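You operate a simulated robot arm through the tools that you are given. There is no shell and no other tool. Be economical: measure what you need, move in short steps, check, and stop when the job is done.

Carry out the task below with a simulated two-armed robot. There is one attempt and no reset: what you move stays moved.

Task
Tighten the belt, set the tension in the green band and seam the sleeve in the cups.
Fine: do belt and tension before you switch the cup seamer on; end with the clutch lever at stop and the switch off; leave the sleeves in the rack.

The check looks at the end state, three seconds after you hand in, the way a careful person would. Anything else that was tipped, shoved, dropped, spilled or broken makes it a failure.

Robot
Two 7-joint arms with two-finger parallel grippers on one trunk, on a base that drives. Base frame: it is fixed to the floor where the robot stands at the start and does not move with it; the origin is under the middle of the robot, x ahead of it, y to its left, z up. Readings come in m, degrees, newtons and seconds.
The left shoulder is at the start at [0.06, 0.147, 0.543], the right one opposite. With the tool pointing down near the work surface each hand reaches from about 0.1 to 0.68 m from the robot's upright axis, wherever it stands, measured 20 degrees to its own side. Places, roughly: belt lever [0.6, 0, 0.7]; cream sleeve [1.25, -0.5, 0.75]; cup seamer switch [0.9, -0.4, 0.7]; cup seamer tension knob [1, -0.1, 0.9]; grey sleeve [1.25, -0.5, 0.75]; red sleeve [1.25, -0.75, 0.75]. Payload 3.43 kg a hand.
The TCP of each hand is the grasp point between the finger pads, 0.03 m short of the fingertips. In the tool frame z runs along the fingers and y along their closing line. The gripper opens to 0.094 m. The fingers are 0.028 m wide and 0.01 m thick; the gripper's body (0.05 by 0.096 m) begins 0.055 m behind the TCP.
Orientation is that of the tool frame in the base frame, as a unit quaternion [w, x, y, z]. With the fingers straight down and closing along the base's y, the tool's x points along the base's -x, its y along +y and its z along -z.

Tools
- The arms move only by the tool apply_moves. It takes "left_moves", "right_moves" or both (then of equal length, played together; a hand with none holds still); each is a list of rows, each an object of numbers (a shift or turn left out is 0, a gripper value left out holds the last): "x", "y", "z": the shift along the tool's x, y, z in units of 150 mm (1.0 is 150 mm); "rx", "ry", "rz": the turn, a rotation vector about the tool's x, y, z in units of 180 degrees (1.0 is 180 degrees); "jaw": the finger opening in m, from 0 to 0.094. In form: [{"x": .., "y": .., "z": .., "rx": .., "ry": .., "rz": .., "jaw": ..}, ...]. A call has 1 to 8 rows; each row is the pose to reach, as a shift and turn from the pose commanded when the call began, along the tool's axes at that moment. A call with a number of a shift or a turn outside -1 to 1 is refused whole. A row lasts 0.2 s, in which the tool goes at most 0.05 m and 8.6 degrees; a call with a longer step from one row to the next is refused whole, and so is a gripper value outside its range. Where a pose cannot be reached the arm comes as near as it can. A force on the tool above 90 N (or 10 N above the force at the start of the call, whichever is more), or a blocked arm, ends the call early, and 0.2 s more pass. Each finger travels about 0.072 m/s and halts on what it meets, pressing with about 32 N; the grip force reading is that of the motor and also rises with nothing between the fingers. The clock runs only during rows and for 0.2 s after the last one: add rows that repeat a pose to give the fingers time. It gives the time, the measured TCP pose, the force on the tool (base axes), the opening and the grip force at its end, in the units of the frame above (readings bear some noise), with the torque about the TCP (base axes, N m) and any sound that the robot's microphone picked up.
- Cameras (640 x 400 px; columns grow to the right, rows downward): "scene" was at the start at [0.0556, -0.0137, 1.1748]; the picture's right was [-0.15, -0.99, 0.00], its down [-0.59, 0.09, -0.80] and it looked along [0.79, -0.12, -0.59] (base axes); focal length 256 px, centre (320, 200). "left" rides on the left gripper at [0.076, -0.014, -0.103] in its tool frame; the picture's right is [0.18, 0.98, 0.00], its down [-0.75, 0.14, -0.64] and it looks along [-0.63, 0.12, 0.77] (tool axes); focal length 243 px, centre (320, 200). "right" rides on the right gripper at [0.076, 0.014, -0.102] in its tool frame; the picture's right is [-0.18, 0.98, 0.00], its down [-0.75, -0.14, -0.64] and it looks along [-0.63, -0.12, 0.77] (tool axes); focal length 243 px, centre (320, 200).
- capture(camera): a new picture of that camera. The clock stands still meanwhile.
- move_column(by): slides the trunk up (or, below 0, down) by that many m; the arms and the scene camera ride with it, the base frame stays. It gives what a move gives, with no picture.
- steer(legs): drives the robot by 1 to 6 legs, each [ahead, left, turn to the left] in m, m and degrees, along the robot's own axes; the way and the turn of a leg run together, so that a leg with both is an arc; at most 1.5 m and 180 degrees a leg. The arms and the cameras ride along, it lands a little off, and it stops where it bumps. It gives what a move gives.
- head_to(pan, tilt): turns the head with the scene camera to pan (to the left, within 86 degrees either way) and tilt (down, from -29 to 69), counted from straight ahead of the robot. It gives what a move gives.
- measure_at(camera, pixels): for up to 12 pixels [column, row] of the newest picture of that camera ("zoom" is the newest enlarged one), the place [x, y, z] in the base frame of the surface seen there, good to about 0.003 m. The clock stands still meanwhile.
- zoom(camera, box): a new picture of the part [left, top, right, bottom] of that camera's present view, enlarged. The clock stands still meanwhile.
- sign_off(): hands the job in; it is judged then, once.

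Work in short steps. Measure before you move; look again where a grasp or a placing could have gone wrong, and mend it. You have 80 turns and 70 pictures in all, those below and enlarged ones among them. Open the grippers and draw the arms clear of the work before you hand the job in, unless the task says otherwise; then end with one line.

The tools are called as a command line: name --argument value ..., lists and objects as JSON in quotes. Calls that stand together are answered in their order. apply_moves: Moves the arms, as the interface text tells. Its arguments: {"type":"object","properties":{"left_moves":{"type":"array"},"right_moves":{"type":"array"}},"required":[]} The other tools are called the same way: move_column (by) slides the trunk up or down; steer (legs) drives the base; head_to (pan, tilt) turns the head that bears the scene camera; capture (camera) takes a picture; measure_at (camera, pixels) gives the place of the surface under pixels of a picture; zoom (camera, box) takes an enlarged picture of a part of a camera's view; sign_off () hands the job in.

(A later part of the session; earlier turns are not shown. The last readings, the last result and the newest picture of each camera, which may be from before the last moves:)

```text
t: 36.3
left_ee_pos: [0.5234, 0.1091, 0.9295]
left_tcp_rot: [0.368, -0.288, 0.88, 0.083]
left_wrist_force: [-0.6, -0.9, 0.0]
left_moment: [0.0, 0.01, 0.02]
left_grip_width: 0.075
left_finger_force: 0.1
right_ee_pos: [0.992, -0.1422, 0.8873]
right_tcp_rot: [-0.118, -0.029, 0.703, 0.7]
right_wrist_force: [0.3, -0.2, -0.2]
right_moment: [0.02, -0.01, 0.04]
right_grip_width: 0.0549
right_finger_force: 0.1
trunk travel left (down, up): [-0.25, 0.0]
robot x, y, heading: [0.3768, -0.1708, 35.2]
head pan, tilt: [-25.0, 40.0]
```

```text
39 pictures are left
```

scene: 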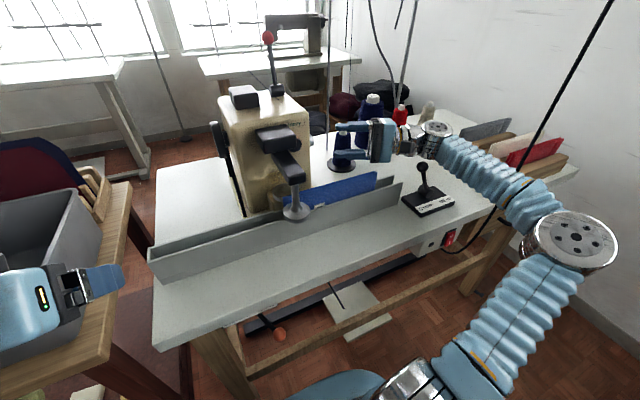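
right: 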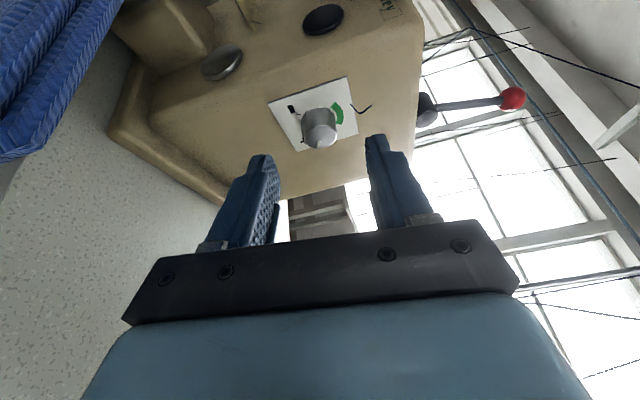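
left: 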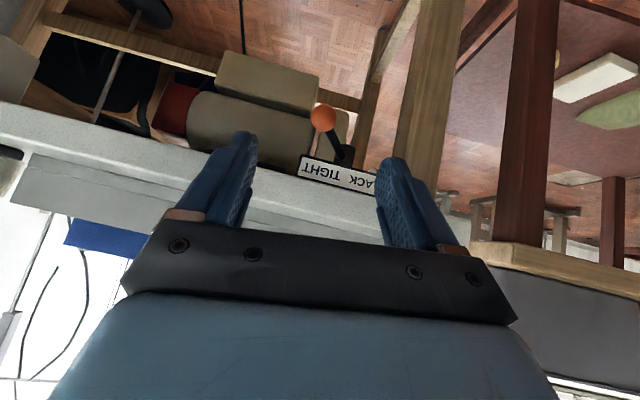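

Good alignment. I'll measure the knob face, plate corners and take an enlarged view of the dial.

measure_at --camera "right" --pixels '[[321, 135], [313, 127], [320, 110], [275, 103], [343, 82], [353, 130], [298, 146], [307, 115], [337, 116], [335, 135], [308, 135]]'

zoom --camera "right" --box '[262, 70, 374, 160]'

```text
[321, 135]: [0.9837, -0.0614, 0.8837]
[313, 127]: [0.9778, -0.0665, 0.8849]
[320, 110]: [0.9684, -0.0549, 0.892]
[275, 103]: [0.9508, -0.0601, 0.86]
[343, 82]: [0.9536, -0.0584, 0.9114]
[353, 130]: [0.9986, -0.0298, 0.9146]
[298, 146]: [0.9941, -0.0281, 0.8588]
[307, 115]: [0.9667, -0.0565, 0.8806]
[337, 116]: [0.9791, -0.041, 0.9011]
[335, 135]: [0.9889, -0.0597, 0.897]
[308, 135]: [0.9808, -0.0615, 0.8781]
```

```text
4.44 times, centred on (318, 115) of right
```

zoom: 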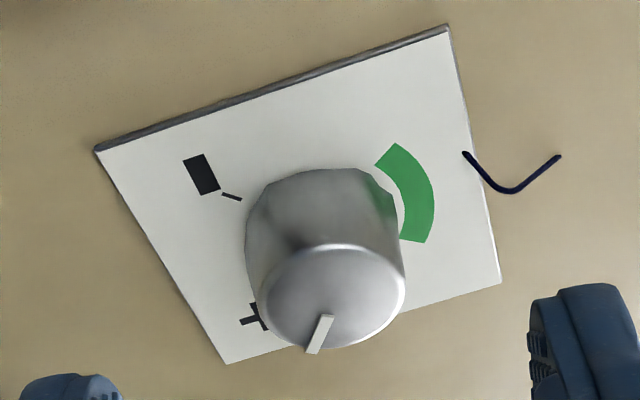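

The plate centre is (0.974,-0.044,0.886), with the knob 0.02 m long along (0.563,-0.826). I pre-roll the hand 45° clockwise about the knob axis, hold there, and check before moving in.

apply_moves --right_moves '[{"rx": 0.016, "ry": -0.002, "rz": 0.039}, {"rx": 0.032, "ry": -0.005, "rz": 0.078}, {"rx": 0.048, "ry": -0.007, "rz": 0.117}, {"rx": 0.064, "ry": -0.01, "rz": 0.156}, {"rx": 0.08, "ry": -0.012, "rz": 0.195}, {"rx": 0.094, "ry": -0.014, "rz": 0.231}, {"rx": 0.094, "ry": -0.014, "rz": 0.231, "x": -0.04, "y": 0.03, "z": 0.16}]'

capture --camera "right"

```text
t: 37.9
left_ee_pos: [0.5235, 0.1084, 0.9303]
left_tcp_rot: [0.369, -0.287, 0.88, 0.082]
left_wrist_force: [-0.1, 0.9, -0.7]
left_moment: [0.01, 0.0, -0.03]
left_grip_width: 0.0751
left_finger_force: 0.0
right_ee_pos: [0.9936, -0.1194, 0.8905]
right_tcp_rot: [-0.338, 0.22, 0.764, 0.504]
right_wrist_force: [1.0, 0.1, 1.0]
right_moment: [0.03, 0.04, 0.03]
right_grip_width: 0.0551
right_finger_force: 0.1
trunk travel left (down, up): [-0.25, 0.0]
robot x, y, heading: [0.3812, -0.1757, 35.2]
head pan, tilt: [-25.0, 40.0]
```

```text
37 pictures are left
```

right: 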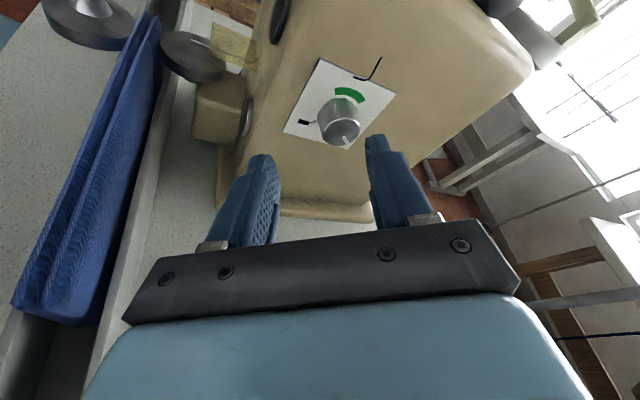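

The pre-roll worked; the knob at (342,118) lies ahead. I'll line up laterally (y), go in 0.039 m and close on the knob.

apply_moves --right_moves '[{"x": 0.027, "y": 0.095, "z": 0.0}, {"x": 0.027, "y": 0.095, "z": 0.13}, {"x": 0.027, "y": 0.095, "z": 0.26}, {"x": 0.027, "y": 0.095, "z": 0.26, "jaw": 0.02}, {"x": 0.027, "y": 0.095, "z": 0.26, "jaw": 0.02}, {"x": 0.027, "y": 0.095, "z": 0.26, "jaw": 0.02}]'

capture --camera "right"

```text
t: 39.3
left_ee_pos: [0.5234, 0.1097, 0.9292]
left_tcp_rot: [0.368, -0.288, 0.88, 0.082]
left_wrist_force: [0.1, 0.8, 0.3]
left_moment: [-0.05, 0.02, 0.01]
left_grip_width: 0.0749
left_finger_force: 0.1
right_ee_pos: [0.9889, -0.0765, 0.894]
right_tcp_rot: [-0.338, 0.222, 0.762, 0.506]
right_wrist_force: [5.8, 1.4, 5.5]
right_moment: [-0.07, -0.13, 0.07]
right_grip_width: 0.0288
right_finger_force: 45.1
trunk travel left (down, up): [-0.25, 0.0]
robot x, y, heading: [0.3768, -0.174, 35.2]
head pan, tilt: [-25.0, 40.0]
```

```text
36 pictures are left
```

right: 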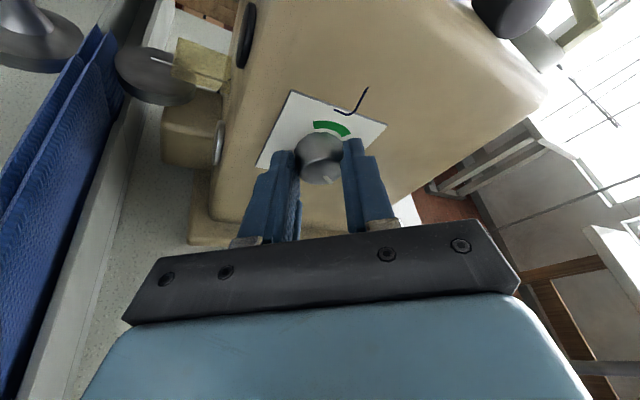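

The knob is gripped (0.0288 m). Turning 54° counter-clockwise about the knob axis.

apply_moves --right_moves '[{"rx": -0.016, "ry": 0.0024, "rz": -0.04, "x": -0.004, "y": -0.006}, {"rx": -0.032, "ry": 0.005, "rz": -0.08, "x": -0.008, "y": -0.013, "z": 0.002}, {"rx": -0.048, "ry": 0.0073, "rz": -0.12, "x": -0.012, "y": -0.02, "z": 0.003}, {"rx": -0.065, "ry": 0.0097, "rz": -0.16, "x": -0.017, "y": -0.026, "z": 0.004}, {"rx": -0.081, "ry": 0.012, "rz": -0.2, "x": -0.021, "y": -0.033, "z": 0.006}, {"rx": -0.097, "ry": 0.0145, "rz": -0.24, "x": -0.025, "y": -0.039, "z": 0.008}, {"rx": -0.113, "ry": 0.017, "rz": -0.277, "x": -0.03, "y": -0.045, "z": 0.01}]'

capture --camera "right"

```text
t: 40.4
left_ee_pos: [0.5236, 0.1085, 0.9295]
left_tcp_rot: [0.369, -0.288, 0.88, 0.081]
left_wrist_force: [0.3, -0.2, -0.5]
left_moment: [0.01, 0.0, 0.0]
left_grip_width: 0.0752
left_finger_force: 0.0
right_ee_pos: [0.986, -0.0788, 0.888]
right_tcp_rot: [-0.17, 0.03, 0.74, 0.65]
right_wrist_force: [-7.9, 16.5, -22.0]
right_moment: [-0.62, -0.11, 0.56]
right_grip_width: 0.0281
right_finger_force: 44.9
trunk travel left (down, up): [-0.25, 0.0]
robot x, y, heading: [0.3826, -0.1742, 34.9]
head pan, tilt: [-25.0, 40.0]
stopped in row 5 (right hand): the force on the tool passed its limit at 98 N (the readings are from after the stop); the commanded pose is now the measured one
```

```text
35 pictures are left
```

right: 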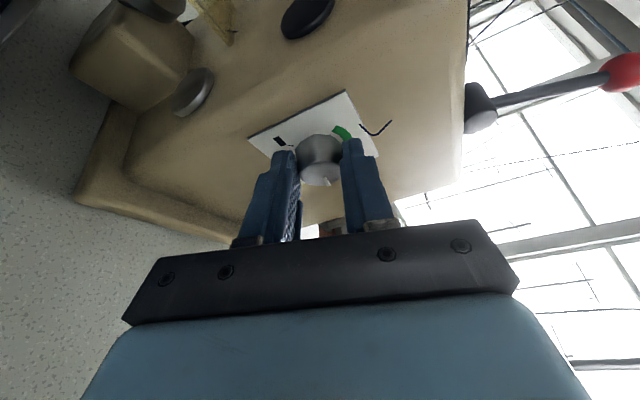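

The knob turned about 30° with the fingers, then strain stopped the move. I'll release, regrip at this angle to relieve it, and read the force.

apply_moves --right_moves '[{"jaw": 0.05}, {"jaw": 0.05}, {"jaw": 0.02}, {"jaw": 0.02}, {"jaw": 0.02}]'

zoom --camera "right" --box '[230, 80, 400, 200]'

```text
t: 41.6
left_ee_pos: [0.5211, 0.1077, 0.9292]
left_tcp_rot: [0.37, -0.287, 0.88, 0.082]
left_wrist_force: [-0.1, 0.2, 1.1]
left_moment: [0.01, -0.01, 0.02]
left_grip_width: 0.0751
left_finger_force: 0.1
right_ee_pos: [0.9839, -0.0799, 0.8888]
right_tcp_rot: [-0.17, 0.032, 0.739, 0.651]
right_wrist_force: [-2.0, -2.3, -15.4]
right_moment: [-0.38, -0.04, 0.27]
right_grip_width: 0.0288
right_finger_force: 7.6
trunk travel left (down, up): [-0.25, 0.0]
robot x, y, heading: [0.3826, -0.174, 34.9]
head pan, tilt: [-25.0, 40.0]
```

```text
3.33 times, centred on (315, 140) of right
```

zoom: 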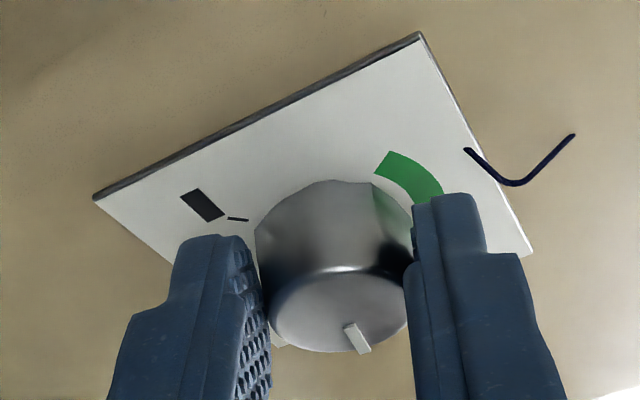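

Pointer now about 90° clockwise of top, so roughly 40° was gained. The tool sits slightly high (force -15 N in z). I release, back out, roll +35° again, and re-enter 3 mm lower.

apply_moves --right_moves '[{"jaw": 0.055}, {"z": -0.2}, {"z": -0.2, "rx": 0.015, "ry": -0.002, "rz": 0.036, "y": -0.01}, {"z": -0.2, "rx": 0.03, "ry": -0.004, "rz": 0.072}, {"z": -0.2, "rx": 0.045, "ry": -0.007, "rz": 0.11}, {"z": -0.2, "rx": 0.06, "ry": -0.009, "rz": 0.147, "y": 0.01}, {"z": -0.2, "rx": 0.073, "ry": -0.011, "rz": 0.18, "x": -0.005, "y": 0.016}, {"z": 0.0, "rx": 0.073, "ry": -0.011, "rz": 0.18, "x": -0.005, "y": 0.016}]'

apply_moves --right_moves '[{"jaw": 0.02}, {"jaw": 0.02}, {"jaw": 0.02}]'

capture --camera "right"

```text
t: 43.4
left_ee_pos: [0.5231, 0.1076, 0.9285]
left_tcp_rot: [0.368, -0.288, 0.88, 0.083]
left_wrist_force: [-1.5, -0.2, -0.8]
left_moment: [0.02, -0.04, 0.02]
left_grip_width: 0.075
left_finger_force: 0.1
right_ee_pos: [0.9883, -0.0798, 0.8879]
right_tcp_rot: [-0.338, 0.23, 0.771, 0.488]
right_wrist_force: [0.0, -0.6, 0.8]
right_moment: [-0.01, 0.01, 0.01]
right_grip_width: 0.055
right_finger_force: 0.0
trunk travel left (down, up): [-0.25, 0.0]
robot x, y, heading: [0.3815, -0.1755, 35.1]
head pan, tilt: [-25.0, 40.0]
```

```text
t: 44.2
left_ee_pos: [0.5243, 0.1094, 0.9291]
left_tcp_rot: [0.368, -0.287, 0.881, 0.081]
left_wrist_force: [-0.2, -0.4, -0.4]
left_moment: [0.03, 0.0, 0.01]
left_grip_width: 0.0748
left_finger_force: 0.0
right_ee_pos: [0.9895, -0.0783, 0.8894]
right_tcp_rot: [-0.336, 0.23, 0.77, 0.49]
right_wrist_force: [20.1, 10.1, 18.7]
right_moment: [0.33, -0.14, -0.75]
right_grip_width: 0.0365
right_finger_force: 14.9
trunk travel left (down, up): [-0.25, 0.0]
robot x, y, heading: [0.3822, -0.1725, 35.0]
head pan, tilt: [-25.0, 40.0]
```

```text
33 pictures are left
```

right: 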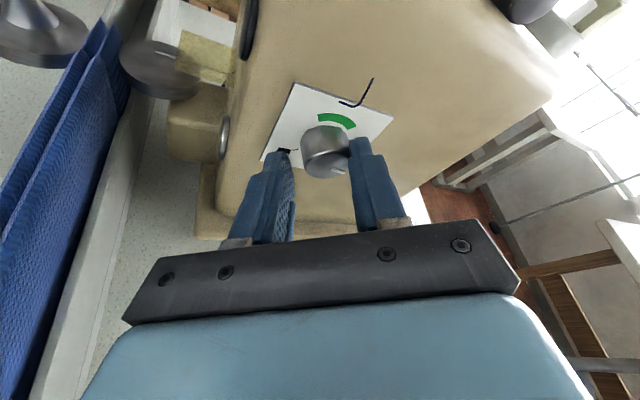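

Only the upper finger touches (0.0365 opening), so the tool needs about 4 mm along +y. I correct that and then turn 40° counter-clockwise in the same call.

apply_moves --right_moves '[{"y": 0.035}, {"y": 0.035}, {"y": 0.035}]'

```text
t: 45.0
left_ee_pos: [0.5243, 0.1088, 0.9287]
left_tcp_rot: [0.368, -0.287, 0.881, 0.082]
left_wrist_force: [0.5, -0.2, 0.6]
left_moment: [0.0, 0.02, -0.02]
left_grip_width: 0.0748
left_finger_force: 0.0
right_ee_pos: [0.9931, -0.078, 0.8898]
right_tcp_rot: [-0.337, 0.229, 0.772, 0.488]
right_wrist_force: [15.0, 4.3, 7.3]
right_moment: [0.35, 0.11, -0.38]
right_grip_width: 0.0292
right_finger_force: 8.2
trunk travel left (down, up): [-0.25, 0.0]
robot x, y, heading: [0.3789, -0.1725, 34.9]
head pan, tilt: [-25.0, 40.0]
```

Both fingers now touch (0.0292). I tighten and rotate 45° counter-clockwise about the knob axis.

apply_moves --right_moves '[{"y": 0.014, "jaw": 0.0}, {"rx": -0.016, "ry": 0.0024, "rz": -0.04, "x": -0.004, "y": 0.007}, {"rx": -0.032, "ry": 0.005, "rz": -0.08, "x": -0.008, "y": 0.0, "z": 0.0}, {"rx": -0.048, "ry": 0.0073, "rz": -0.12, "x": -0.012, "y": -0.006, "z": 0.0}, {"rx": -0.065, "ry": 0.0097, "rz": -0.16, "x": -0.017, "y": -0.013, "z": 0.0}, {"rx": -0.081, "ry": 0.012, "rz": -0.2, "x": -0.021, "y": -0.02, "z": 0.0}, {"rx": -0.097, "ry": 0.0145, "rz": -0.24, "x": -0.025, "y": -0.027, "z": 0.0}]'

zoom --camera "right" --box '[230, 80, 400, 200]'

```text
t: 46.4
left_ee_pos: [0.5228, 0.1099, 0.9299]
left_tcp_rot: [0.369, -0.287, 0.88, 0.082]
left_wrist_force: [0.9, -0.5, 0.0]
left_moment: [0.01, -0.02, 0.03]
left_grip_width: 0.0748
left_finger_force: 0.1
right_ee_pos: [0.9893, -0.0791, 0.8883]
right_tcp_rot: [-0.153, 0.01, 0.744, 0.651]
right_wrist_force: [-7.9, 18.3, -28.0]
right_moment: [-0.82, -0.22, 0.26]
right_grip_width: 0.0283
right_finger_force: 44.6
trunk travel left (down, up): [-0.25, 0.0]
robot x, y, heading: [0.3765, -0.1741, 35.3]
head pan, tilt: [-25.0, 40.0]
stopped in row 7 (right hand): the force on the tool passed its limit at 95 N (the readings are from after the stop); the commanded pose is now the measured one
```

```text
3.33 times, centred on (315, 140) of right
```

zoom: 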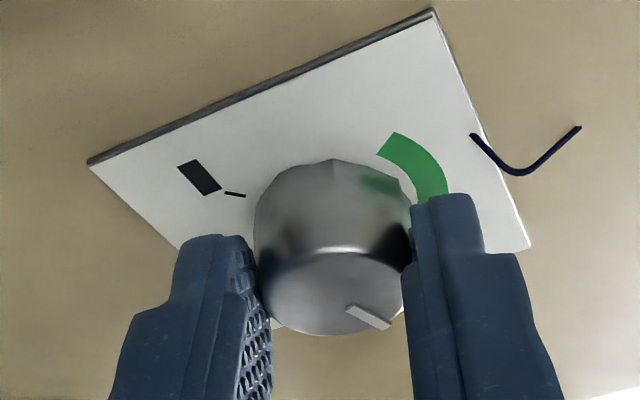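

The knob turned another ~35° (pointer at (368,317)), about 55–80° left. The forces suggest the knob centre is nearer (0.987,-0.055,0.884). I regrip with that correction.

apply_moves --right_moves '[{"jaw": 0.055}, {"z": -0.2}, {"z": -0.2, "rx": 0.016, "ry": -0.002, "rz": 0.039}, {"z": -0.2, "rx": 0.032, "ry": -0.004, "rz": 0.078}, {"z": -0.2, "rx": 0.048, "ry": -0.007, "rz": 0.117, "x": -0.01, "y": 0.01}, {"z": -0.2, "rx": 0.064, "ry": -0.009, "rz": 0.156, "x": -0.02, "y": 0.02}, {"z": -0.2, "rx": 0.08, "ry": -0.012, "rz": 0.195, "x": -0.031, "y": 0.027}, {"z": 0.004, "rx": 0.08, "ry": -0.012, "rz": 0.195, "x": -0.031, "y": 0.027}]'

apply_moves --right_moves '[{"jaw": 0.02}, {"jaw": 0.02}, {"jaw": 0.02}]'

```text
t: 48.2
left_ee_pos: [0.5242, 0.1078, 0.9302]
left_tcp_rot: [0.367, -0.288, 0.881, 0.083]
left_wrist_force: [0.6, -0.1, -0.7]
left_moment: [0.02, 0.01, 0.03]
left_grip_width: 0.0748
left_finger_force: 0.2
right_ee_pos: [0.9952, -0.0771, 0.8882]
right_tcp_rot: [-0.331, 0.229, 0.78, 0.479]
right_wrist_force: [-0.3, 0.6, -0.8]
right_moment: [0.01, -0.01, 0.01]
right_grip_width: 0.0549
right_finger_force: 0.0
trunk travel left (down, up): [-0.25, 0.0]
robot x, y, heading: [0.3784, -0.1758, 34.9]
head pan, tilt: [-25.0, 40.0]
```

```text
t: 49.0
left_ee_pos: [0.5237, 0.1085, 0.9291]
left_tcp_rot: [0.368, -0.287, 0.881, 0.081]
left_wrist_force: [-0.1, 0.7, -1.0]
left_moment: [-0.01, 0.0, 0.02]
left_grip_width: 0.0748
left_finger_force: 0.0
right_ee_pos: [0.9953, -0.0763, 0.8885]
right_tcp_rot: [-0.331, 0.228, 0.781, 0.478]
right_wrist_force: [-4.7, -1.0, -4.3]
right_moment: [-0.06, -0.02, 0.1]
right_grip_width: 0.0287
right_finger_force: 44.9
trunk travel left (down, up): [-0.25, 0.0]
robot x, y, heading: [0.3804, -0.1723, 35.0]
head pan, tilt: [-25.0, 40.0]
```

Clean grip (45 N, low side force). Turning about 49° counter-clockwise with corrected centre.

apply_moves --right_moves '[{"rx": -0.015, "ry": 0.002, "rz": -0.036, "y": -0.005}, {"rx": -0.03, "ry": 0.0045, "rz": -0.072, "y": -0.009}, {"rx": -0.044, "ry": 0.0066, "rz": -0.108, "y": -0.014}, {"rx": -0.059, "ry": 0.009, "rz": -0.144, "y": -0.018}, {"rx": -0.073, "ry": 0.011, "rz": -0.18, "y": -0.023, "x": -0.003}, {"rx": -0.088, "ry": 0.013, "rz": -0.216, "y": -0.028, "x": -0.004}, {"rx": -0.102, "ry": 0.0154, "rz": -0.25, "y": -0.032, "x": -0.005}]'

zoom --camera "right" --box '[230, 80, 400, 200]'

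```text
t: 50.6
left_ee_pos: [0.5218, 0.1092, 0.9324]
left_tcp_rot: [0.37, -0.288, 0.88, 0.082]
left_wrist_force: [0.7, -0.2, -0.5]
left_moment: [-0.02, 0.03, -0.04]
left_grip_width: 0.0749
left_finger_force: 0.0
right_ee_pos: [0.9902, -0.0797, 0.8965]
right_tcp_rot: [-0.092, -0.055, 0.718, 0.687]
right_wrist_force: [4.5, -0.9, -49.6]
right_moment: [-1.4, -0.42, 0.56]
right_grip_width: 0.0487
right_finger_force: 25.0
trunk travel left (down, up): [-0.25, 0.0]
robot x, y, heading: [0.38, -0.174, 34.7]
head pan, tilt: [-25.0, 40.0]
```

```text
3.33 times, centred on (315, 140) of right
```

zoom: 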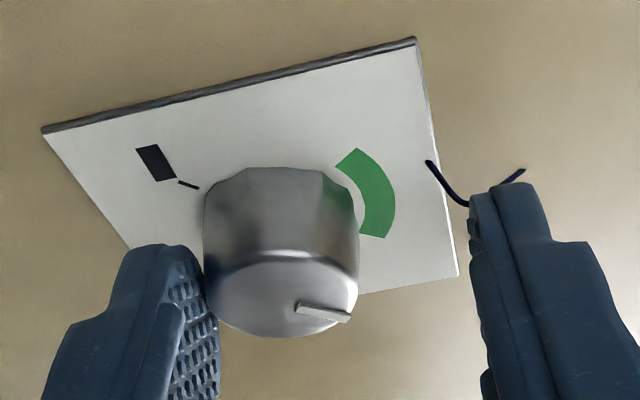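

The tool rode up 8 mm although commanded down, so something may be touching the arm. I'll check the scene view around the wrist.

zoom --camera "scene" --box '[280, 60, 520, 230]'

```text
2.35 times, centred on (400, 145) of scene
```

zoom: 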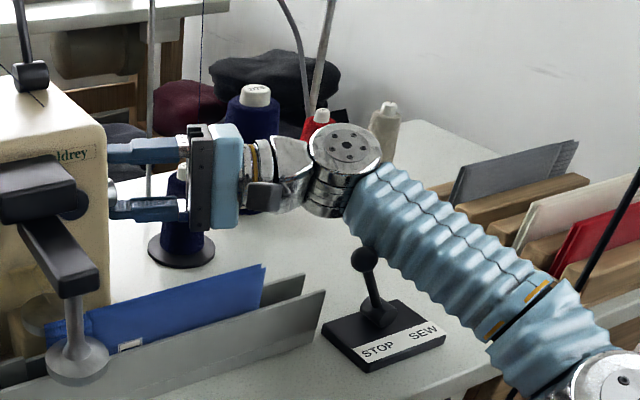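

The forearm sits right over the clutch lever (still at STOP) and likely rests on its ball. I'll release and use a higher roll range (80° down to 40°), which keeps the wrist well above the lever.

apply_moves --right_moves '[{"jaw": 0.06}, {"z": -0.27, "y": 0.03}, {"z": -0.26, "y": 0.05, "rx": 0.016, "ry": -0.002, "rz": 0.039}, {"z": -0.25, "y": 0.06, "x": -0.02, "rx": 0.032, "ry": -0.005, "rz": 0.078}, {"z": -0.25, "y": 0.07, "x": -0.03, "rx": 0.048, "ry": -0.007, "rz": 0.117}, {"z": -0.25, "y": 0.08, "x": -0.04, "rx": 0.064, "ry": -0.01, "rz": 0.156}, {"z": -0.25, "y": 0.08, "x": -0.05, "rx": 0.08, "ry": -0.012, "rz": 0.195}, {"z": -0.25, "y": 0.08, "x": -0.06, "rx": 0.094, "ry": -0.014, "rz": 0.231}]'

zoom --camera "scene" --box '[280, 60, 520, 230]'

```text
t: 52.4
left_ee_pos: [0.5241, 0.108, 0.9289]
left_tcp_rot: [0.367, -0.288, 0.881, 0.082]
left_wrist_force: [0.4, -1.0, -0.1]
left_moment: [0.0, -0.04, -0.02]
left_grip_width: 0.0748
left_finger_force: 0.1
right_ee_pos: [1.0106, -0.1126, 0.8974]
right_tcp_rot: [-0.317, 0.209, 0.78, 0.497]
right_wrist_force: [0.0, -0.1, 0.6]
right_moment: [0.0, 0.07, -0.06]
right_grip_width: 0.0599
right_finger_force: 0.0
trunk travel left (down, up): [-0.25, 0.0]
robot x, y, heading: [0.3788, -0.1743, 35.2]
head pan, tilt: [-25.0, 40.0]
```

```text
2.35 times, centred on (400, 145) of scene
```

zoom: 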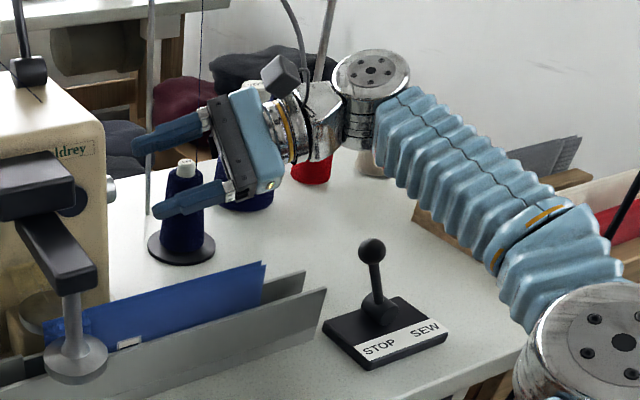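

The arm is clear and the lever still leans to STOP. Roll another 35° clockwise at stand-off, then go straight in.

apply_moves --right_moves '[{"rx": 0.015, "ry": -0.002, "rz": 0.036, "x": 0.01, "y": 0.02}, {"rx": 0.03, "ry": -0.004, "rz": 0.072, "x": 0.015, "y": 0.04}, {"rx": 0.044, "ry": -0.0066, "rz": 0.108, "x": 0.02, "y": 0.06}, {"rx": 0.059, "ry": -0.009, "rz": 0.144, "x": 0.029, "y": 0.073}, {"rx": 0.073, "ry": -0.011, "rz": 0.18, "x": 0.029, "y": 0.073}, {"rx": 0.073, "ry": -0.011, "rz": 0.18, "x": 0.037, "y": 0.051, "z": 0.13}, {"rx": 0.073, "ry": -0.011, "rz": 0.18, "x": 0.045, "y": 0.029, "z": 0.263}]'

capture --camera "right"

```text
t: 54.0
left_ee_pos: [0.5233, 0.1078, 0.9302]
left_tcp_rot: [0.368, -0.288, 0.88, 0.083]
left_wrist_force: [-0.5, 0.0, -0.7]
left_moment: [-0.01, -0.01, -0.02]
left_grip_width: 0.0749
left_finger_force: 0.1
right_ee_pos: [1.0052, -0.0905, 0.8943]
right_tcp_rot: [-0.449, 0.392, 0.745, 0.301]
right_wrist_force: [-0.2, 0.1, -0.9]
right_moment: [0.01, -0.01, -0.03]
right_grip_width: 0.0599
right_finger_force: 0.1
right hand out of reach, approached as far as the arm can: row 5, 6, 7
trunk travel left (down, up): [-0.25, 0.0]
robot x, y, heading: [0.3816, -0.1744, 35.0]
head pan, tilt: [-25.0, 40.0]
```

```text
28 pictures are left
```

right: 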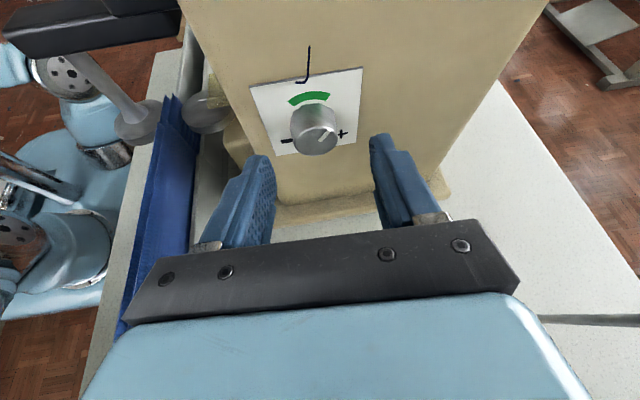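

zoom --camera "right" --box '[240, 55, 380, 165]'

measure_at --camera "right" --pixels '[[318, 141], [300, 136], [335, 133], [252, 88], [359, 70], [352, 143], [276, 155]]'

```text
3.64 times, centred on (310, 110) of right
```

zoom: 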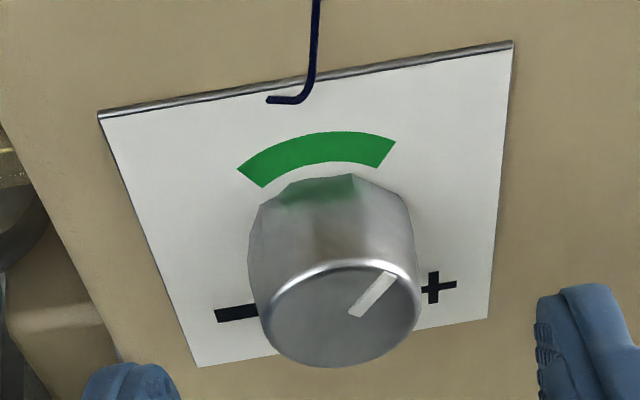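

```text
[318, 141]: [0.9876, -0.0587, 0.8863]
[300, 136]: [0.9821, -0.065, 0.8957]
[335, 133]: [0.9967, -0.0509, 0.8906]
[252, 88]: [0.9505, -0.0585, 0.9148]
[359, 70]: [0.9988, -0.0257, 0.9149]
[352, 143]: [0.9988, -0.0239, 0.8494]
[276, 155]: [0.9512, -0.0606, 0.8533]
```

The pointer is at about 50° clockwise and the green band spans roughly ±38° about top, so I need about 45° more. I back the roll to about 60° for reach, go in and grip.

apply_moves --right_moves '[{"rx": -0.016, "ry": 0.0025, "rz": -0.038}, {"rx": -0.031, "ry": 0.005, "rz": -0.077, "x": 0.03, "y": -0.015}, {"rx": -0.031, "ry": 0.005, "rz": -0.077, "x": 0.043, "y": -0.024, "z": 0.06}, {"rx": -0.031, "ry": 0.005, "rz": -0.077, "x": 0.043, "y": -0.024, "z": 0.119}, {"rx": -0.031, "ry": 0.005, "rz": -0.077, "x": 0.043, "y": -0.024, "z": 0.119, "jaw": 0.02}, {"rx": -0.031, "ry": 0.005, "rz": -0.077, "x": 0.043, "y": -0.024, "z": 0.119, "jaw": 0.02}, {"rx": -0.031, "ry": 0.005, "rz": -0.077, "x": 0.043, "y": -0.024, "z": 0.119, "jaw": 0.02}]'

capture --camera "right"

```text
t: 55.6
left_ee_pos: [0.5242, 0.1102, 0.9287]
left_tcp_rot: [0.367, -0.288, 0.881, 0.082]
left_wrist_force: [-1.0, -0.5, 0.0]
left_moment: [0.0, -0.03, -0.01]
left_grip_width: 0.0748
left_finger_force: 0.1
right_ee_pos: [0.9935, -0.0756, 0.8932]
right_tcp_rot: [-0.397, 0.315, 0.77, 0.389]
right_wrist_force: [10.6, 7.0, 8.8]
right_moment: [0.21, -0.04, -0.46]
right_grip_width: 0.0287
right_finger_force: 45.1
trunk travel left (down, up): [-0.25, 0.0]
robot x, y, heading: [0.3779, -0.1778, 35.0]
head pan, tilt: [-25.0, 40.0]
```

```text
26 pictures are left
```

right: 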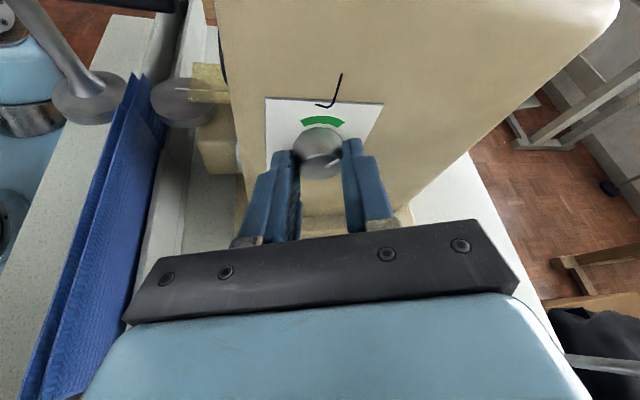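

Good grip (45 N). Turning 42° counter-clockwise, staying above the lever.

apply_moves --right_moves '[{"rx": -0.016, "ry": 0.001, "rz": -0.035, "x": -0.005, "y": 0.006}, {"rx": -0.033, "ry": 0.003, "rz": -0.07, "x": -0.01, "y": -0.002}, {"rx": -0.049, "ry": 0.004, "rz": -0.105, "x": -0.015, "y": -0.012}, {"rx": -0.065, "ry": 0.005, "rz": -0.141, "x": -0.02, "y": -0.02}, {"rx": -0.082, "ry": 0.007, "rz": -0.176, "x": -0.025, "y": -0.028, "z": 0.004}, {"rx": -0.098, "ry": 0.008, "rz": -0.211, "x": -0.029, "y": -0.035, "z": 0.008}]'

zoom --camera "right" --box '[230, 80, 400, 200]'

```text
t: 57.0
left_ee_pos: [0.5235, 0.1087, 0.9297]
left_tcp_rot: [0.368, -0.288, 0.881, 0.081]
left_wrist_force: [-0.3, -0.8, -0.3]
left_moment: [-0.02, -0.02, -0.04]
left_grip_width: 0.0749
left_finger_force: 0.1
right_ee_pos: [0.9897, -0.0786, 0.8885]
right_tcp_rot: [-0.206, 0.097, 0.758, 0.611]
right_wrist_force: [-1.7, 14.7, 9.7]
right_moment: [0.62, 0.34, 0.73]
right_grip_width: 0.0287
right_finger_force: 45.0
trunk travel left (down, up): [-0.25, 0.0]
robot x, y, heading: [0.3801, -0.1781, 35.1]
head pan, tilt: [-25.0, 40.0]
```

```text
3.33 times, centred on (315, 140) of right
```

zoom: 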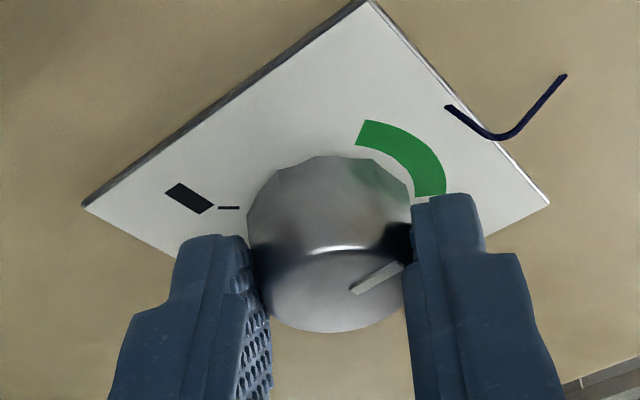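

The pointer is about 12° clockwise of top, near the middle of the green band. I release, back out along the tool axis, and verify.

apply_moves --right_moves '[{"jaw": 0.055}, {"jaw": 0.06}, {"z": -0.25}, {"z": -0.45, "y": 0.1}, {"z": -0.45, "y": 0.3}, {"z": -0.45, "y": 0.5}]'

zoom --camera "right" --box '[180, 40, 400, 190]'

capture --camera "scene"

```text
t: 58.4
left_ee_pos: [0.5232, 0.1081, 0.9281]
left_tcp_rot: [0.368, -0.288, 0.88, 0.083]
left_wrist_force: [0.1, -0.2, 0.3]
left_moment: [0.01, -0.04, 0.01]
left_grip_width: 0.075
left_finger_force: 0.0
right_ee_pos: [1.0349, -0.1273, 0.9646]
right_tcp_rot: [-0.208, 0.099, 0.758, 0.61]
right_wrist_force: [-0.2, -1.0, 0.5]
right_moment: [0.01, 0.03, 0.01]
right_grip_width: 0.06
right_finger_force: 0.2
trunk travel left (down, up): [-0.25, 0.0]
robot x, y, heading: [0.3752, -0.1746, 35.1]
head pan, tilt: [-25.0, 40.0]
```

```text
2.67 times, centred on (290, 115) of right
```

zoom: 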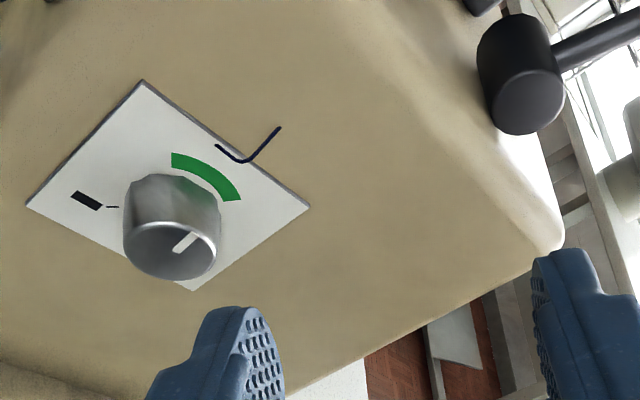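

```text
23 pictures are left
```

scene: 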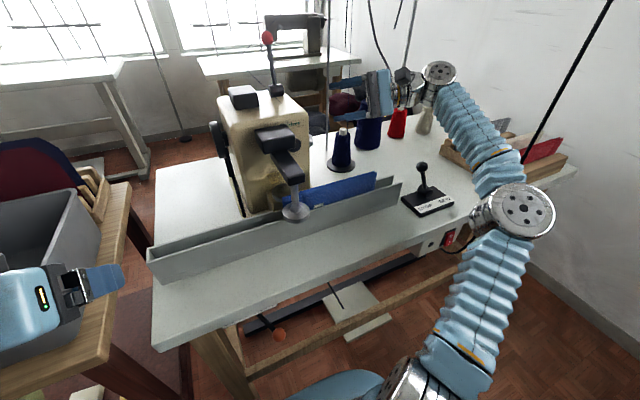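

The pointer sits inside the green band (about 7–12° off top). Belt and tension are done. Now raise the right hand a little and back the base 0.2 m away from the table along the same line I came in.

apply_moves --right_moves '[{"y": 0.2}, {"y": 0.3}, {"y": 0.3}]'

steer --legs '[[-0.2, 0, 0]]'

capture --camera "scene"

```text
t: 59.2
left_ee_pos: [0.524, 0.1091, 0.9284]
left_tcp_rot: [0.368, -0.287, 0.881, 0.082]
left_wrist_force: [-0.4, 0.1, -0.3]
left_moment: [0.0, 0.04, 0.01]
left_grip_width: 0.0751
left_finger_force: 0.1
right_ee_pos: [1.0484, -0.1167, 0.9994]
right_tcp_rot: [-0.208, 0.099, 0.759, 0.609]
right_wrist_force: [0.0, -0.1, -0.1]
right_moment: [-0.01, 0.0, -0.01]
right_grip_width: 0.0601
right_finger_force: 0.0
right hand out of reach, approached as far as the arm can: row 2, 3
trunk travel left (down, up): [-0.25, 0.0]
robot x, y, heading: [0.3765, -0.1719, 35.1]
head pan, tilt: [-25.0, 40.0]
```

```text
t: 60.8
left_ee_pos: [0.3611, -0.0044, 0.9287]
left_tcp_rot: [0.368, -0.289, 0.88, 0.083]
left_wrist_force: [-0.2, 0.3, 0.6]
left_moment: [0.01, -0.01, -0.04]
left_grip_width: 0.075
left_finger_force: 0.1
right_ee_pos: [0.8881, -0.2295, 0.9989]
right_tcp_rot: [-0.208, 0.098, 0.758, 0.611]
right_wrist_force: [0.1, 0.2, -0.2]
right_moment: [-0.01, -0.01, 0.0]
right_grip_width: 0.0598
right_finger_force: 0.1
trunk travel left (down, up): [-0.25, 0.0]
robot x, y, heading: [0.2175, -0.2844, 35.5]
head pan, tilt: [-25.0, 40.0]
```

```text
22 pictures are left
```

scene: 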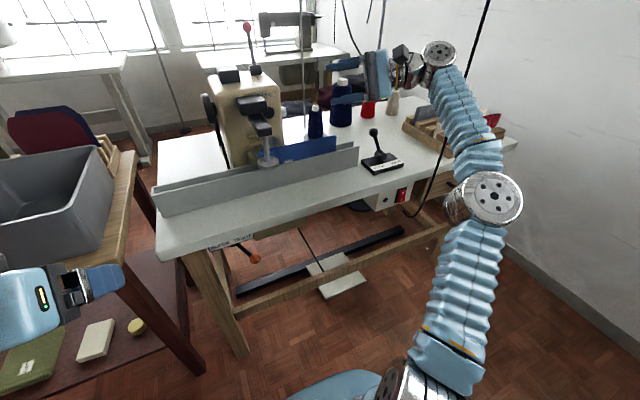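

Clear so far. I bring the right hand back while turning it to point forward-down (first two thirds of a 101° turn).

apply_moves --right_moves '[{"x": 0.11, "y": -0.056, "z": -0.012, "rx": 0.0286, "ry": -0.0168, "rz": -0.033}, {"x": 0.22, "y": -0.112, "z": -0.025, "rx": 0.0572, "ry": -0.0335, "rz": -0.066}, {"x": 0.33, "y": -0.168, "z": -0.037, "rx": 0.0858, "ry": -0.0503, "rz": -0.099}, {"x": 0.44, "y": -0.225, "z": -0.05, "rx": 0.1143, "ry": -0.067, "rz": -0.132}, {"x": 0.55, "y": -0.28, "z": -0.062, "rx": 0.143, "ry": -0.0838, "rz": -0.165}, {"x": 0.66, "y": -0.337, "z": -0.075, "rx": 0.1715, "ry": -0.1005, "rz": -0.198}, {"x": 0.77, "y": -0.393, "z": -0.087, "rx": 0.2, "ry": -0.1173, "rz": -0.231}, {"x": 0.87, "y": -0.45, "z": -0.1, "rx": 0.2287, "ry": -0.134, "rz": -0.264}]'

```text
t: 62.6
left_ee_pos: [0.3607, -0.005, 0.9285]
left_tcp_rot: [0.367, -0.29, 0.88, 0.083]
left_wrist_force: [0.6, -0.1, -0.4]
left_moment: [-0.01, -0.01, -0.01]
left_grip_width: 0.0748
left_finger_force: 0.0
right_ee_pos: [0.7461, -0.2726, 0.9971]
right_tcp_rot: [0.183, -0.166, 0.917, 0.312]
right_wrist_force: [0.0, 0.2, 0.4]
right_moment: [-0.02, 0.0, 0.0]
right_grip_width: 0.0601
right_finger_force: 0.1
trunk travel left (down, up): [-0.25, 0.0]
robot x, y, heading: [0.2157, -0.2874, 35.2]
head pan, tilt: [-25.0, 40.0]
```

apply_moves --right_moves '[{"x": 0.18, "y": 0.034, "z": -0.08, "rx": 0.023, "ry": -0.0134, "rz": -0.0264}, {"x": 0.35, "y": 0.068, "z": -0.16, "rx": 0.046, "ry": -0.027, "rz": -0.053}, {"x": 0.525, "y": 0.1, "z": -0.24, "rx": 0.068, "ry": -0.04, "rz": -0.079}, {"x": 0.7, "y": 0.136, "z": -0.32, "rx": 0.091, "ry": -0.0536, "rz": -0.106}, {"x": 0.875, "y": 0.17, "z": -0.4, "rx": 0.114, "ry": -0.067, "rz": -0.132}, {"x": 0.875, "y": 0.17, "z": -0.4, "rx": 0.114, "ry": -0.067, "rz": -0.132, "jaw": 0.05}]'

capture --camera "scene"

```text
t: 64.0
left_ee_pos: [0.3606, -0.0053, 0.9285]
left_tcp_rot: [0.368, -0.288, 0.88, 0.082]
left_wrist_force: [0.3, 0.3, -0.4]
left_moment: [0.01, 0.05, 0.02]
left_grip_width: 0.0753
left_finger_force: 0.0
right_ee_pos: [0.6037, -0.3182, 0.9977]
right_tcp_rot: [0.362, -0.282, 0.881, 0.117]
right_wrist_force: [-0.1, 0.6, -0.5]
right_moment: [-0.01, -0.01, 0.0]
right_grip_width: 0.05
right_finger_force: 0.1
trunk travel left (down, up): [-0.25, 0.0]
robot x, y, heading: [0.2162, -0.286, 35.4]
head pan, tilt: [-25.0, 40.0]
```

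```text
21 pictures are left
```

scene: 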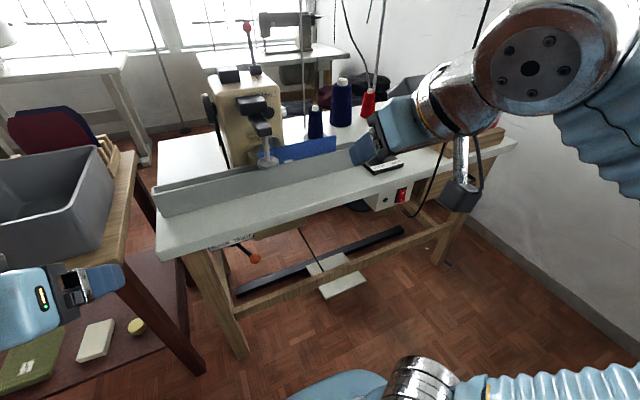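

The hand now points forward-down. I strafe right 0.32 m, keeping everything 0.15 m short of the hanging cable.

steer --legs '[[0, -0.32, 0]]'

head_to --pan 0 --tilt 42

capture --camera "right"

capture --camera "scene"

```text
t: 66.1
left_ee_pos: [0.5429, -0.2618, 0.9283]
left_tcp_rot: [0.367, -0.29, 0.88, 0.083]
left_wrist_force: [-0.1, 0.0, 0.3]
left_moment: [-0.03, -0.01, 0.0]
left_grip_width: 0.0749
left_finger_force: 0.1
right_ee_pos: [0.787, -0.573, 0.998]
right_tcp_rot: [0.361, -0.284, 0.88, 0.118]
right_wrist_force: [0.6, 0.2, 0.6]
right_moment: [0.0, -0.02, 0.02]
right_grip_width: 0.05
right_finger_force: 0.2
trunk travel left (down, up): [-0.25, 0.0]
robot x, y, heading: [0.4012, -0.5426, 35.3]
head pan, tilt: [-25.0, 40.0]
```

```text
t: 67.0
left_ee_pos: [0.5425, -0.2618, 0.9281]
left_tcp_rot: [0.368, -0.292, 0.879, 0.084]
left_wrist_force: [0.2, 0.0, -0.7]
left_moment: [0.03, 0.01, 0.0]
left_grip_width: 0.0751
left_finger_force: 0.1
right_ee_pos: [0.7879, -0.5732, 0.9987]
right_tcp_rot: [0.363, -0.283, 0.88, 0.118]
right_wrist_force: [0.5, -0.2, -1.0]
right_moment: [-0.01, 0.01, -0.04]
right_grip_width: 0.0499
right_finger_force: 0.2
trunk travel left (down, up): [-0.25, 0.0]
robot x, y, heading: [0.4022, -0.5469, 35.5]
head pan, tilt: [0.0, 42.0]
```

```text
20 pictures are left
```

right: 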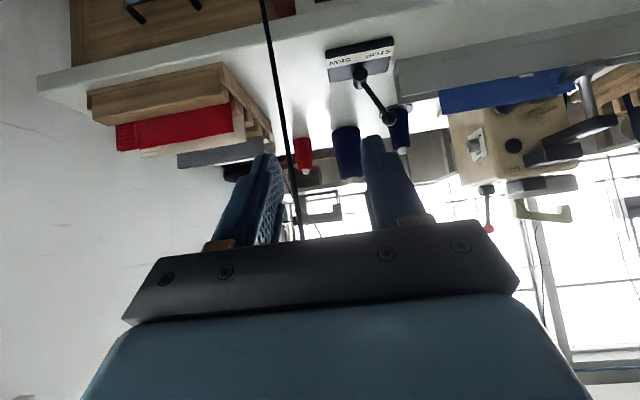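

```text
19 pictures are left
```

scene: 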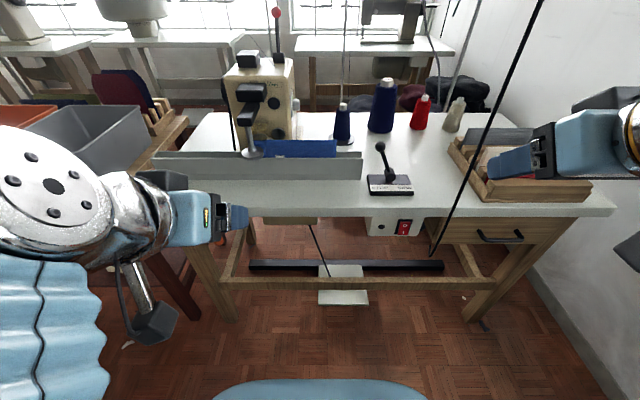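

The switch is at (404,228) and the cable end passes at (440,240). I zoom in on the switch and measure precisely.

zoom --camera "scene" --box '[350, 135, 470, 260]'

measure_at --camera "zoom" --pixels '[[290, 474], [282, 503], [294, 450], [240, 480], [160, 60], [165, 150], [455, 540], [490, 420], [560, 240]]'

```text
3.20 times, centred on (410, 198) of scene
```

zoom: 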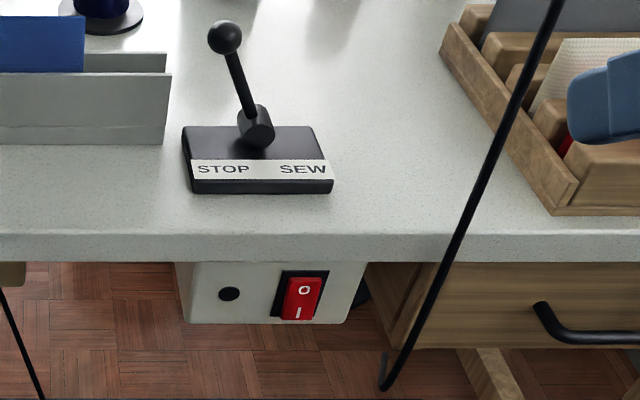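

```text
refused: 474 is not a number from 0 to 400
```

measure_at --camera "zoom" --pixels '[[304, 290], [298, 312], [300, 300], [278, 305], [230, 294], [225, 37], [256, 128], [388, 375], [440, 290], [500, 130], [340, 300], [300, 245]]'

```text
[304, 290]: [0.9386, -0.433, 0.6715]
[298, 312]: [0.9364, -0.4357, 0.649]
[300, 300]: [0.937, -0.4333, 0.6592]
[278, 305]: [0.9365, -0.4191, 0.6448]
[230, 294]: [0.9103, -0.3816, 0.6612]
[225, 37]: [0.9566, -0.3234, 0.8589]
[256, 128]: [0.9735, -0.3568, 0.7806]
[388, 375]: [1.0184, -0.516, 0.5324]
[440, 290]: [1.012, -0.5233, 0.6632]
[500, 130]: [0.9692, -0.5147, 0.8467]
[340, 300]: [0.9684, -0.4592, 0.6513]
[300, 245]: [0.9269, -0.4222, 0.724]
```

Rocker: O half at z 0.672, I half at z 0.649, at (0.9365,-0.4355). I lower the trunk 0.12 m, close the fingers and start lowering the right hand in front of the table.

move_column --by -0.12

apply_moves --right_moves '[{"x": 0.15, "z": 0.22, "y": 0.04, "jaw": 0.0}, {"x": 0.3, "z": 0.44, "y": 0.08}, {"x": 0.45, "z": 0.66, "y": 0.12}, {"x": 0.55, "z": 0.85, "y": 0.17}, {"x": 0.55, "z": 0.9, "y": 0.17}]'

```text
t: 68.5
left_ee_pos: [0.543, -0.2622, 0.8092]
left_tcp_rot: [0.368, -0.291, 0.879, 0.083]
left_wrist_force: [-0.3, -0.2, 1.0]
left_moment: [-0.01, 0.02, 0.02]
left_grip_width: 0.0748
left_finger_force: 0.1
right_ee_pos: [0.7878, -0.5737, 0.8761]
right_tcp_rot: [0.363, -0.283, 0.88, 0.118]
right_wrist_force: [0.0, 0.1, -0.7]
right_moment: [0.01, 0.01, 0.04]
right_grip_width: 0.05
right_finger_force: 0.0
trunk travel left (down, up): [-0.13, 0.12]
robot x, y, heading: [0.3992, -0.5464, 35.4]
head pan, tilt: [0.0, 42.0]
```

```text
t: 69.7
left_ee_pos: [0.543, -0.2614, 0.8096]
left_tcp_rot: [0.368, -0.291, 0.879, 0.084]
left_wrist_force: [-0.9, -0.2, 0.9]
left_moment: [0.03, -0.01, 0.01]
left_grip_width: 0.0752
left_finger_force: 0.0
right_ee_pos: [0.8028, -0.5313, 0.7241]
right_tcp_rot: [0.362, -0.283, 0.88, 0.118]
right_wrist_force: [-0.2, 0.6, 0.3]
right_moment: [0.0, -0.01, -0.01]
right_grip_width: 0.0
right_finger_force: 32.0
trunk travel left (down, up): [-0.13, 0.12]
robot x, y, heading: [0.4005, -0.5484, 35.5]
head pan, tilt: [0.0, 42.0]
```

apply_moves --right_moves '[{"x": 0.1, "z": 0.25}, {"x": 0.1, "z": 0.4}, {"x": 0.0, "z": 0.55}, {"x": -0.085, "z": 0.698, "y": 0.007}, {"x": -0.085, "z": 0.698, "y": 0.007}]'

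capture --camera "right"

```text
t: 70.9
left_ee_pos: [0.5428, -0.2628, 0.8092]
left_tcp_rot: [0.368, -0.291, 0.879, 0.083]
left_wrist_force: [-1.2, -0.1, 0.3]
left_moment: [-0.02, 0.02, -0.01]
left_grip_width: 0.075
left_finger_force: 0.0
right_ee_pos: [0.8679, -0.4823, 0.6594]
right_tcp_rot: [0.363, -0.282, 0.88, 0.117]
right_wrist_force: [0.0, 0.2, 0.2]
right_moment: [-0.02, 0.0, 0.01]
right_grip_width: 0.0001
right_finger_force: 32.3
trunk travel left (down, up): [-0.13, 0.12]
robot x, y, heading: [0.4015, -0.5449, 35.3]
head pan, tilt: [0.0, 42.0]
```

```text
17 pictures are left
```

right: 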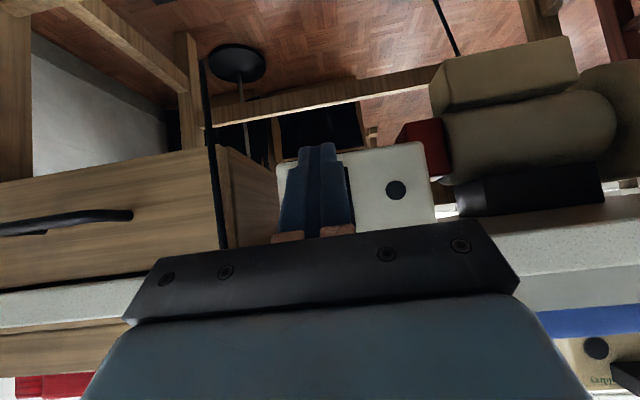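

The fingers cover the switch in the view; the cable at (215,160) is clear to the side. Pressing forward on the I half now.

apply_moves --right_moves '[{"x": -0.15, "z": 0.15}, {"x": -0.22, "z": 0.22}, {"x": -0.25, "z": 0.25}, {"x": -0.27, "z": 0.27}]'

```text
t: 71.9
left_ee_pos: [0.5406, -0.2634, 0.8096]
left_tcp_rot: [0.369, -0.29, 0.879, 0.083]
left_wrist_force: [-0.9, -0.5, -0.7]
left_moment: [-0.02, 0.0, 0.0]
left_grip_width: 0.075
left_finger_force: 0.0
right_ee_pos: [0.9122, -0.4498, 0.6582]
right_tcp_rot: [0.362, -0.283, 0.881, 0.116]
right_wrist_force: [-30.1, -21.8, 3.4]
right_moment: [0.11, 0.46, 0.04]
right_grip_width: 0.0
right_finger_force: 31.3
trunk travel left (down, up): [-0.13, 0.12]
robot x, y, heading: [0.4002, -0.5425, 35.2]
head pan, tilt: [0.0, 42.0]
```

Contact with 37 N. Back off 0.07 m and look at the rocker.

apply_moves --right_moves '[{"x": 0.12, "z": -0.12}, {"x": 0.3, "z": -0.3}, {"x": 0.45, "z": -0.45}, {"x": 0.45, "z": -0.45}]'

zoom --camera "scene" --box '[370, 190, 450, 250]'

```text
t: 72.9
left_ee_pos: [0.5429, -0.2622, 0.8094]
left_tcp_rot: [0.368, -0.291, 0.879, 0.083]
left_wrist_force: [-0.1, 0.0, 0.6]
left_moment: [-0.01, 0.02, 0.04]
left_grip_width: 0.0751
left_finger_force: 0.1
right_ee_pos: [0.8374, -0.5054, 0.6607]
right_tcp_rot: [0.362, -0.283, 0.88, 0.118]
right_wrist_force: [-0.5, 0.4, -0.3]
right_moment: [-0.05, 0.02, -0.01]
right_grip_width: 0.0
right_finger_force: 31.7
trunk travel left (down, up): [-0.13, 0.12]
robot x, y, heading: [0.4018, -0.5478, 35.4]
head pan, tilt: [0.0, 42.0]
```

```text
6.67 times, centred on (410, 220) of scene
```

zoom: 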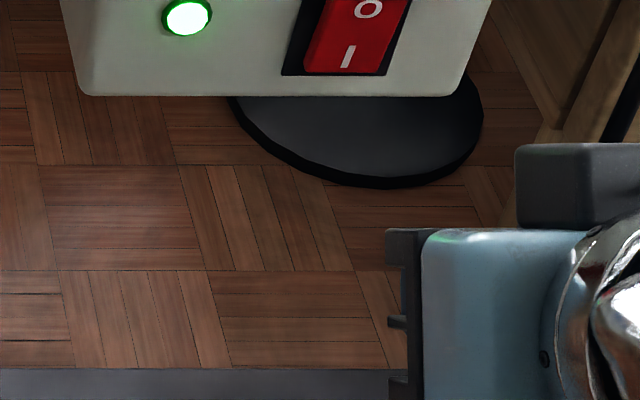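

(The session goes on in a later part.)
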